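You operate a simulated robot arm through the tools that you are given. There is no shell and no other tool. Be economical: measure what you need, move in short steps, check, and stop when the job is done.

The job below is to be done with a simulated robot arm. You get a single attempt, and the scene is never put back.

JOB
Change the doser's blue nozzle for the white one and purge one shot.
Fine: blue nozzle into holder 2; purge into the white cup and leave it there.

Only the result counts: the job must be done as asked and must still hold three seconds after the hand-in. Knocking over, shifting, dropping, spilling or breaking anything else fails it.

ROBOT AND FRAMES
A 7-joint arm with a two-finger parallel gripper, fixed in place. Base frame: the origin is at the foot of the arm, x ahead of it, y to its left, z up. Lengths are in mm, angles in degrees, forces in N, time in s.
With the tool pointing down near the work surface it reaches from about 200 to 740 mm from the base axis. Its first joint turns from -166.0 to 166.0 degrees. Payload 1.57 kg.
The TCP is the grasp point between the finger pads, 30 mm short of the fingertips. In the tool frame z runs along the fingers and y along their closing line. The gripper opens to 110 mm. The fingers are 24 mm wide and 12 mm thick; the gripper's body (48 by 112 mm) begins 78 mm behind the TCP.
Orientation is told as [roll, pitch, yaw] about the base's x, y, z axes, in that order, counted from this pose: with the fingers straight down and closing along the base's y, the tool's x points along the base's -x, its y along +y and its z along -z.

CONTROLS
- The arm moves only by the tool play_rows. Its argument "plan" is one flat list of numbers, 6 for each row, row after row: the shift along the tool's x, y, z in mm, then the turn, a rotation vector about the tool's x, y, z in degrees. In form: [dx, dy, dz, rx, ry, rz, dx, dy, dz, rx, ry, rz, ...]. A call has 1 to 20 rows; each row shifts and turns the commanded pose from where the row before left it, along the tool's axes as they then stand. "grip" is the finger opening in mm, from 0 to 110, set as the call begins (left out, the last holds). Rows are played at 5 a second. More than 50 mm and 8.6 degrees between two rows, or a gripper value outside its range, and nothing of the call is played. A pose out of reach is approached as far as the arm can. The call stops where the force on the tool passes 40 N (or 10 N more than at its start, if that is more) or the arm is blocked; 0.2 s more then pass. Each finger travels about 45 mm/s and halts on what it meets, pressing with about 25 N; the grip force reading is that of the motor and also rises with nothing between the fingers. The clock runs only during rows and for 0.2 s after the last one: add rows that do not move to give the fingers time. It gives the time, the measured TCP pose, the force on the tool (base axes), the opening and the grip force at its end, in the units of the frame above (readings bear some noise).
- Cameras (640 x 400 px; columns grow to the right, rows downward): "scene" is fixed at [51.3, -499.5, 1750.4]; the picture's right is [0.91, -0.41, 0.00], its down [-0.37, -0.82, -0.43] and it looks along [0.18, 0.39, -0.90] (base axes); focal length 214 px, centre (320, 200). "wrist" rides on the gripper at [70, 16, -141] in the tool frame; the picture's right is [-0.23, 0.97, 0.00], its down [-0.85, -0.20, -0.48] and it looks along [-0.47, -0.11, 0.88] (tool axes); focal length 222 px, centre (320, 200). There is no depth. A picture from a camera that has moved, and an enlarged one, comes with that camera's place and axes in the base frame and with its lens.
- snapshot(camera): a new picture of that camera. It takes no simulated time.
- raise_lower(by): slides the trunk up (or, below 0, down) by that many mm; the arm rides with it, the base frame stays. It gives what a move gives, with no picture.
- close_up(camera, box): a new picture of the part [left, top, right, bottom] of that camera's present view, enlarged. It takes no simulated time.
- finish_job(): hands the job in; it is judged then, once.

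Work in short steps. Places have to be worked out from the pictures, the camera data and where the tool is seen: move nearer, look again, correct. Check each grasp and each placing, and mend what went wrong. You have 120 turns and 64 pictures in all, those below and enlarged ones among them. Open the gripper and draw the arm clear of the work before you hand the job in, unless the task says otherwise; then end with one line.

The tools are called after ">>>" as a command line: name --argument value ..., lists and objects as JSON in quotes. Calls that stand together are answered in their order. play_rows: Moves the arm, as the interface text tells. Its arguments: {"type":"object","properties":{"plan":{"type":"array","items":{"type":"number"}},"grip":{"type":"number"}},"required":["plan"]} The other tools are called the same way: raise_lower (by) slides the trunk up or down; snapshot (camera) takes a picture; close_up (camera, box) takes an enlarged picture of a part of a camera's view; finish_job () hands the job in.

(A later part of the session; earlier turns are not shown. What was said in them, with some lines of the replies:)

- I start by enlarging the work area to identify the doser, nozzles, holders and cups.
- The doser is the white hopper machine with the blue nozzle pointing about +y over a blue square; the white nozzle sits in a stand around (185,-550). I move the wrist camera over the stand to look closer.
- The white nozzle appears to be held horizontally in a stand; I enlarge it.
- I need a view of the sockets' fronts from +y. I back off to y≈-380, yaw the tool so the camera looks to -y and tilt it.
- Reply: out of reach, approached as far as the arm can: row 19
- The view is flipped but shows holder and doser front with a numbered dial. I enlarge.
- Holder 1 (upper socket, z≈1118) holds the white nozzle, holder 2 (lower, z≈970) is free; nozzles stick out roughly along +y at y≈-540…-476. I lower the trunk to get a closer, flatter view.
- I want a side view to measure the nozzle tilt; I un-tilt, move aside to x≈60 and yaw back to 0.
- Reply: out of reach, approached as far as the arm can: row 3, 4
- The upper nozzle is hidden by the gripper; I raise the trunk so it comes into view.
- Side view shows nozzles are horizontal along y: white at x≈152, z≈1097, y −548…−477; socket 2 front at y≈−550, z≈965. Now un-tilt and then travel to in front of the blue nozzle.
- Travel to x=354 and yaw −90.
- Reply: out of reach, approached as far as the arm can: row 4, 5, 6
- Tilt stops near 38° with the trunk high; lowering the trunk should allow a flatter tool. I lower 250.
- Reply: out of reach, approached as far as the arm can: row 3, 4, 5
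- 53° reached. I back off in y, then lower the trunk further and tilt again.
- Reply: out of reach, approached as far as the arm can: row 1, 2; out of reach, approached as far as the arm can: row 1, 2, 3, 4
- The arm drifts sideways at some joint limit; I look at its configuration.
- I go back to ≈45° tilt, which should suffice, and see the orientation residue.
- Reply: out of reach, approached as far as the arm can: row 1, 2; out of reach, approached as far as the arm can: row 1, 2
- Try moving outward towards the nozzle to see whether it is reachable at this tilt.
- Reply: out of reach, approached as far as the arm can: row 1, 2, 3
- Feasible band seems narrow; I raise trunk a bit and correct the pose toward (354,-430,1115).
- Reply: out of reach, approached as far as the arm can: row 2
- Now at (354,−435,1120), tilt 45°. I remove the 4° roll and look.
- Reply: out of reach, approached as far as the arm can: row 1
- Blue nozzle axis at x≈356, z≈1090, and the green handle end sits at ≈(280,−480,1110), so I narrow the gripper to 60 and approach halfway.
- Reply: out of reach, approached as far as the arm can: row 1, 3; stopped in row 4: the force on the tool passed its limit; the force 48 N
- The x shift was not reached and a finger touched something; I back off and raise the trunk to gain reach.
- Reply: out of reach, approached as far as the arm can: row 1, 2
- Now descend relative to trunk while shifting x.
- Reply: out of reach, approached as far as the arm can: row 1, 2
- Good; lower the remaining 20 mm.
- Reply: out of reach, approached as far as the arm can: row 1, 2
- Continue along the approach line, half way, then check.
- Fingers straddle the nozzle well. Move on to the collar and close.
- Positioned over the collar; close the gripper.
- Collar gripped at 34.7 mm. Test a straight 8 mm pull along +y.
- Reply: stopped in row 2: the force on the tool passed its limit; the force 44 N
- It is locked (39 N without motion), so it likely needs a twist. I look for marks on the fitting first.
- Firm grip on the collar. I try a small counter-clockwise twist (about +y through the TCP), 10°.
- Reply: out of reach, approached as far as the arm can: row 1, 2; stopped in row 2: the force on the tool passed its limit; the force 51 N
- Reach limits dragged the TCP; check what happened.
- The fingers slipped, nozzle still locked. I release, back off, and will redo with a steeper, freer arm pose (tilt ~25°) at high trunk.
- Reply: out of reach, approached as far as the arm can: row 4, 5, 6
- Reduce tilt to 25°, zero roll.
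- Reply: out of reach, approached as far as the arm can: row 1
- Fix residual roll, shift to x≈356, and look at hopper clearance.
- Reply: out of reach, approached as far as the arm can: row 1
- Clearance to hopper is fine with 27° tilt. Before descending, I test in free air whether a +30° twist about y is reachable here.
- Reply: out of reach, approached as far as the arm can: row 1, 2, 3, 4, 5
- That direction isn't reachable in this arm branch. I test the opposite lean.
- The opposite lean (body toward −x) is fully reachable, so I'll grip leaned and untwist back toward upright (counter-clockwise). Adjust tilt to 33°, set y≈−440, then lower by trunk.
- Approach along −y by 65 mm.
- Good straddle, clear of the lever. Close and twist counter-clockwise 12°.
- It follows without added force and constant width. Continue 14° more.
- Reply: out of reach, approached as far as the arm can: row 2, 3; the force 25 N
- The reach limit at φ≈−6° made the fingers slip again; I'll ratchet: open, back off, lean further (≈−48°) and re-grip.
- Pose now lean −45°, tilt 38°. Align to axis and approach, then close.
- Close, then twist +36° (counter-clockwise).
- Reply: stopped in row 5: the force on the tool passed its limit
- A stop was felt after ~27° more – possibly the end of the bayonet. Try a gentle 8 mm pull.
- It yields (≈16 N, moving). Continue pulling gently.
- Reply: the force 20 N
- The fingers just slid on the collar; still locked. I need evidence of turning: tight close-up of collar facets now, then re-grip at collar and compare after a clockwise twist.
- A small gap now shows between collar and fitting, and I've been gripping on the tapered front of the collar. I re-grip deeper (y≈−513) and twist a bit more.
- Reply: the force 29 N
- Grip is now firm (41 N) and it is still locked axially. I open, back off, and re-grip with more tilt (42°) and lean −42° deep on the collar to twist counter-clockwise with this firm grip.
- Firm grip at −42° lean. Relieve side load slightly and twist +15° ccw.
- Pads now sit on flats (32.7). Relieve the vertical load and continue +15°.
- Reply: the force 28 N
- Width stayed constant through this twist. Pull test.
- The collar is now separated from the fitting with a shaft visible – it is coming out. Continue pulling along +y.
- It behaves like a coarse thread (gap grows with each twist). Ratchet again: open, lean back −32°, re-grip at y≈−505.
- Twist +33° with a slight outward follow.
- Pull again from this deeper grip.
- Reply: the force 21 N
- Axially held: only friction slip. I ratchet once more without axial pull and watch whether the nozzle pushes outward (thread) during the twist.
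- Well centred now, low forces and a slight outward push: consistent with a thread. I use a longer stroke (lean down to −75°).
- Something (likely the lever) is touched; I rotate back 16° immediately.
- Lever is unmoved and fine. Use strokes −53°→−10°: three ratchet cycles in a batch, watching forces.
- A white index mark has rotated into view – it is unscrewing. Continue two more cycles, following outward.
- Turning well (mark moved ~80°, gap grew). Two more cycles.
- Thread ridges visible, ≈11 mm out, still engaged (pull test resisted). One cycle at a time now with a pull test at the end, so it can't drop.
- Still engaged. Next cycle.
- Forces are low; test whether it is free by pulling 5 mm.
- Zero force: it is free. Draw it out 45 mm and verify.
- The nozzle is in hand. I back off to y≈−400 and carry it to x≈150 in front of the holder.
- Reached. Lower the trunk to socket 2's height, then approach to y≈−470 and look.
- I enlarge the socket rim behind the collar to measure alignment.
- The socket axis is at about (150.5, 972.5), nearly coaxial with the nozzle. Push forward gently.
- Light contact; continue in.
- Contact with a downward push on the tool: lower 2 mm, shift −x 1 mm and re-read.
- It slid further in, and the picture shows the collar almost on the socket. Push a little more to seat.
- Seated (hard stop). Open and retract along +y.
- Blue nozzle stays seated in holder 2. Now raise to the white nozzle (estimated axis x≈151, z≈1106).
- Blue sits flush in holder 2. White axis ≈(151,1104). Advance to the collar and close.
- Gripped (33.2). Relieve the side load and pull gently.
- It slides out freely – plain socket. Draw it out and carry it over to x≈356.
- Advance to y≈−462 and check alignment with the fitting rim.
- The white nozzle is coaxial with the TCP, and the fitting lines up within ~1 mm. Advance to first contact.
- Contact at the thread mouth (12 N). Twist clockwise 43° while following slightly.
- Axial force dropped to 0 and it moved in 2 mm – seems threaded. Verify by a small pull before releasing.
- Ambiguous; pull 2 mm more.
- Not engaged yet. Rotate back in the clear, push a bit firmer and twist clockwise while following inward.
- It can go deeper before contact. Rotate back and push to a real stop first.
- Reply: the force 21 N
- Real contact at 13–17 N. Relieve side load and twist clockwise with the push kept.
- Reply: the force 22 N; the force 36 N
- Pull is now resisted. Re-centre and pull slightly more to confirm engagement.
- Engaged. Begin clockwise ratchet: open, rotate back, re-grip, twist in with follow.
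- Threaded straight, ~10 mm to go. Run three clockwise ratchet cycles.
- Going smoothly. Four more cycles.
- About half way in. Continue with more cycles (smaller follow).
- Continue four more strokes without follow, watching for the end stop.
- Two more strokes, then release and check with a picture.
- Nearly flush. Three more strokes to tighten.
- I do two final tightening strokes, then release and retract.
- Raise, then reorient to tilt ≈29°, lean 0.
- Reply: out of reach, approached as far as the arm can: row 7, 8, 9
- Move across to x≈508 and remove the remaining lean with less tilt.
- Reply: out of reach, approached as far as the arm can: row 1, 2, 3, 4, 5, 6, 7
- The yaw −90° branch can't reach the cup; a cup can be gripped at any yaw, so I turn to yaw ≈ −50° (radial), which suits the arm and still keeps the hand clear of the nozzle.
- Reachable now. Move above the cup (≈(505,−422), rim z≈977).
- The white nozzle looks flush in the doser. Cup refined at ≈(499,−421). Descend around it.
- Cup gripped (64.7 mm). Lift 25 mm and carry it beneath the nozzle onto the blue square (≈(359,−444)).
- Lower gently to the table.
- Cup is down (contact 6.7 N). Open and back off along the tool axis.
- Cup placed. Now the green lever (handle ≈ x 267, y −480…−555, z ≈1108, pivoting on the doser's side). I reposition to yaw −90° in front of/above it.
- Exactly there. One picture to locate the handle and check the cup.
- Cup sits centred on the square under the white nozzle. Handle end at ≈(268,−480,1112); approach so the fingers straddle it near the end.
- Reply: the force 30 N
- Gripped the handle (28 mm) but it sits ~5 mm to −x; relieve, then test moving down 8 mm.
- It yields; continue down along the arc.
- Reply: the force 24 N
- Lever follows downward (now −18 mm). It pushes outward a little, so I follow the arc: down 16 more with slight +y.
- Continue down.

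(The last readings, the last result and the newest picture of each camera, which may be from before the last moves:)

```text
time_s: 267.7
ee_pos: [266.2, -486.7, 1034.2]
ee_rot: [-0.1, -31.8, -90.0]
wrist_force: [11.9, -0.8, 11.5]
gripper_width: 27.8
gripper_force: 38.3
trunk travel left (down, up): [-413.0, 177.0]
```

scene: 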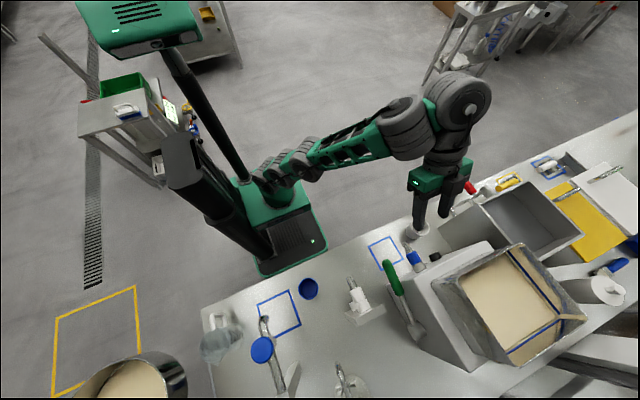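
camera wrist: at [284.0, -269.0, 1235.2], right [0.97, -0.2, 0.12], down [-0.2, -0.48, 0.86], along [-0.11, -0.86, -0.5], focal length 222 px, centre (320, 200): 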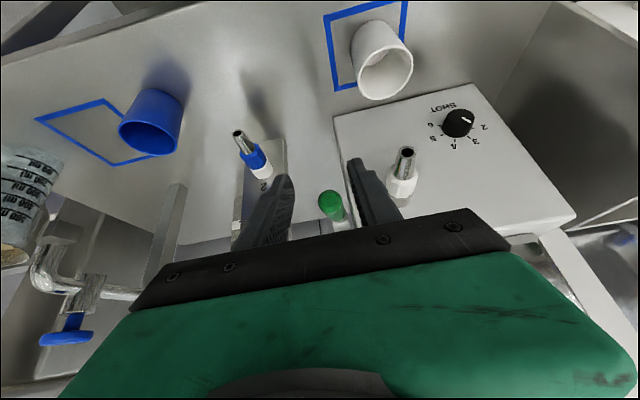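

Continue, curving slightly inward.

>>> play_rows --plan '[1.6, 0, 3.7, 0, 0, 0, 1.6, 0, 3.7, 0, 0, 0, 1.4, 0, 3.9, 0, 0, 0, 1.4, 0, 3.9, 0, 0, 0, 1.4, 0, 3.9, 0, 0, 0]'

```text
time_s: 268.9
ee_pos: [265.8, -488.9, 1014.2]
ee_rot: [-0.2, -31.7, -89.9]
wrist_force: [11.8, 9.4, 9.5]
gripper_width: 27.6
gripper_force: 38.3
trunk travel left (down, up): [-413.0, 177.0]
```

>>> play_rows --plan '[1.4, 0, 3.9, 0, 0, 0, 1.4, 0, 3.9, 0, 0, 0, 1.2, 0, 4, 0, 0, 0, 1.2, 0, 4, 0, 0, 0, 1.2, 0, 4, 0, 0, 0]'

```text
time_s: 270.1
ee_pos: [265.6, -493.3, 993.8]
ee_rot: [0.0, -31.8, -89.7]
wrist_force: [13.3, 7.6, 11.3]
gripper_width: 27.5
gripper_force: 38.3
trunk travel left (down, up): [-413.0, 177.0]
```

>>> play_rows --plan '[1, 0, 4.1, 0, 0, 0, 1, 0, 4.1, 0, 0, 0, 1, 0, 4.1, 0, 0, 0, 0.8, 0, 4.2, 0, 0, 0, 0.8, 0, 4.2, 0, 0, 0]'

```text
time_s: 271.3
ee_pos: [267.3, -501.0, 976.5]
ee_rot: [0.0, -32.0, -90.0]
wrist_force: [11.0, 15.6, 20.8]
gripper_width: 27.9
gripper_force: 38.1
trunk travel left (down, up): [-413.0, 177.0]
```

Resistance rising – near the stop. A little more.

>>> play_rows --plan '[0.8, 0, 3.2, 0, 0, 0, 0.8, 0, 3.2, 0, 0, 0, 0, 0, 0, 0, 0, 0]'

```text
time_s: 272.1
ee_pos: [266.0, -503.9, 970.0]
ee_rot: [0.0, -31.9, -90.0]
wrist_force: [10.4, 2.8, 26.1]
gripper_width: 28.1
gripper_force: 37.8
trunk travel left (down, up): [-413.0, 177.0]
```

>>> play_rows --plan '[0.8, 0, 3.2, 0, 0, 0, 0.8, 0, 3.2, 0, 0, 0, 0, 0, 0, 0, 0, 0]'

```text
time_s: 272.9
ee_pos: [266.2, -504.9, 961.1]
ee_rot: [-0.1, -31.7, -89.9]
wrist_force: [11.8, 7.1, 26.2]
gripper_width: 27.9
gripper_force: 38.1
trunk travel left (down, up): [-413.0, 177.0]
```

Force saturated (pads slipping) – lever is at its lower stop. Now bring the lever back up along the same arc.

>>> play_rows --plan '[-5.2, 0, -8.5, 0, 0, 0, -5.2, 0, -8.5, 0, 0, 0, -1.5, 0, -8.7, 0, 0, 0, -1.5, 0, -8.7, 0, 0, 0, -1.6, 0, -8.7, 0, 0, 0, -1.6, 0, -8.8, 0, 0, 0]'

```text
time_s: 274.3
ee_pos: [265.5, -496.2, 1015.7]
ee_rot: [-0.1, -31.9, -90.1]
wrist_force: [10.7, -25.5, 6.8]
gripper_width: 27.9
gripper_force: 38.2
trunk travel left (down, up): [-413.0, 177.0]
5 turns are left
```

The lever's spring pushes upward. In one go: raise it back home, open, retract along +y and up, and take the last picture.

>>> play_rows --plan '[-5.15, 0, -8.9, 0, 0, 0, -5.15, 0, -8.9, 0, 0, 0, -5.15, 0, -8.9, 0, 0, 0, -5.15, 0, -8.9, 0, 0, 0, -5.15, 0, -8.9, 0, 0, 0, -5.15, 0, -8.9, 0, 0, 0, -5.15, 0, -8.9, 0, 0, 0, -5.15, 0, -8.9, 0, 0, 0, -5.15, 0, -8.9, 0, 0, 0, 0, 0, 0, 0, 0, 0]'

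>>> play_rows --grip 60 --plan '[0, 0, 0, 0, 0, 0, 0, 0, 0, 0, 0, 0, 0, 0, 0, 0, 0, 0, 17, 0, -10.5, 0, 0, 0, 34, 0, -21, 0, 0, 0, 34, 0, -21, 0, 0, 0, 0, 0, -40, 0, 0, 0]'

>>> close_up --camera "scene" --box '[340, 215, 450, 290]'

```text
time_s: 276.5
ee_pos: [265.0, -491.6, 1102.8]
ee_rot: [-0.3, -31.4, -89.9]
wrist_force: [-0.8, 0.6, -27.0]
gripper_width: 28.0
gripper_force: 37.8
trunk travel left (down, up): [-413.0, 177.0]
```

```text
time_s: 278.1
ee_pos: [264.7, -369.5, 1141.4]
ee_rot: [-0.1, -31.6, -90.0]
wrist_force: [0.5, -0.2, 1.1]
gripper_width: 60.0
gripper_force: 0.2
trunk travel left (down, up): [-413.0, 177.0]
```

```text
5.33 times, centred on (395, 252) of scene
camera zoom: at [51.3, -499.5, 1750.4], right [0.91, -0.41, 0.0], down [-0.37, -0.82, -0.43], along [0.18, 0.39, -0.9], focal length 1144 px, centre (-80, -80)
4 turns are left
```

zoom: 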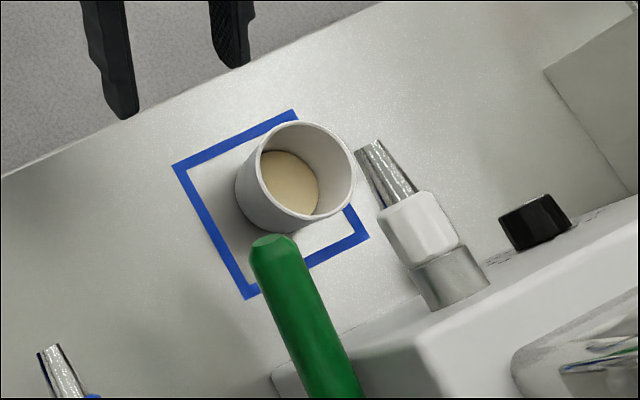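

The cup holds the tan shot, the white nozzle is flush, the lever is home and nothing is spilled. I raise the arm clear and hand in.

>>> raise_lower --by 120

>>> finish_job

```text
time_s: 279.6
ee_pos: [264.7, -369.2, 1260.8]
ee_rot: [-0.1, -31.5, -90.0]
wrist_force: [-0.1, -0.4, -0.4]
gripper_width: 60.0
gripper_force: 0.0
trunk travel left (down, up): [-533.0, 57.0]
```

```text
The job is handed in.
```

Job handed in: the blue nozzle is in holder 2, the white nozzle is screwed into the doser, and one shot is in the white cup, which stays on the blue square under the nozzle.
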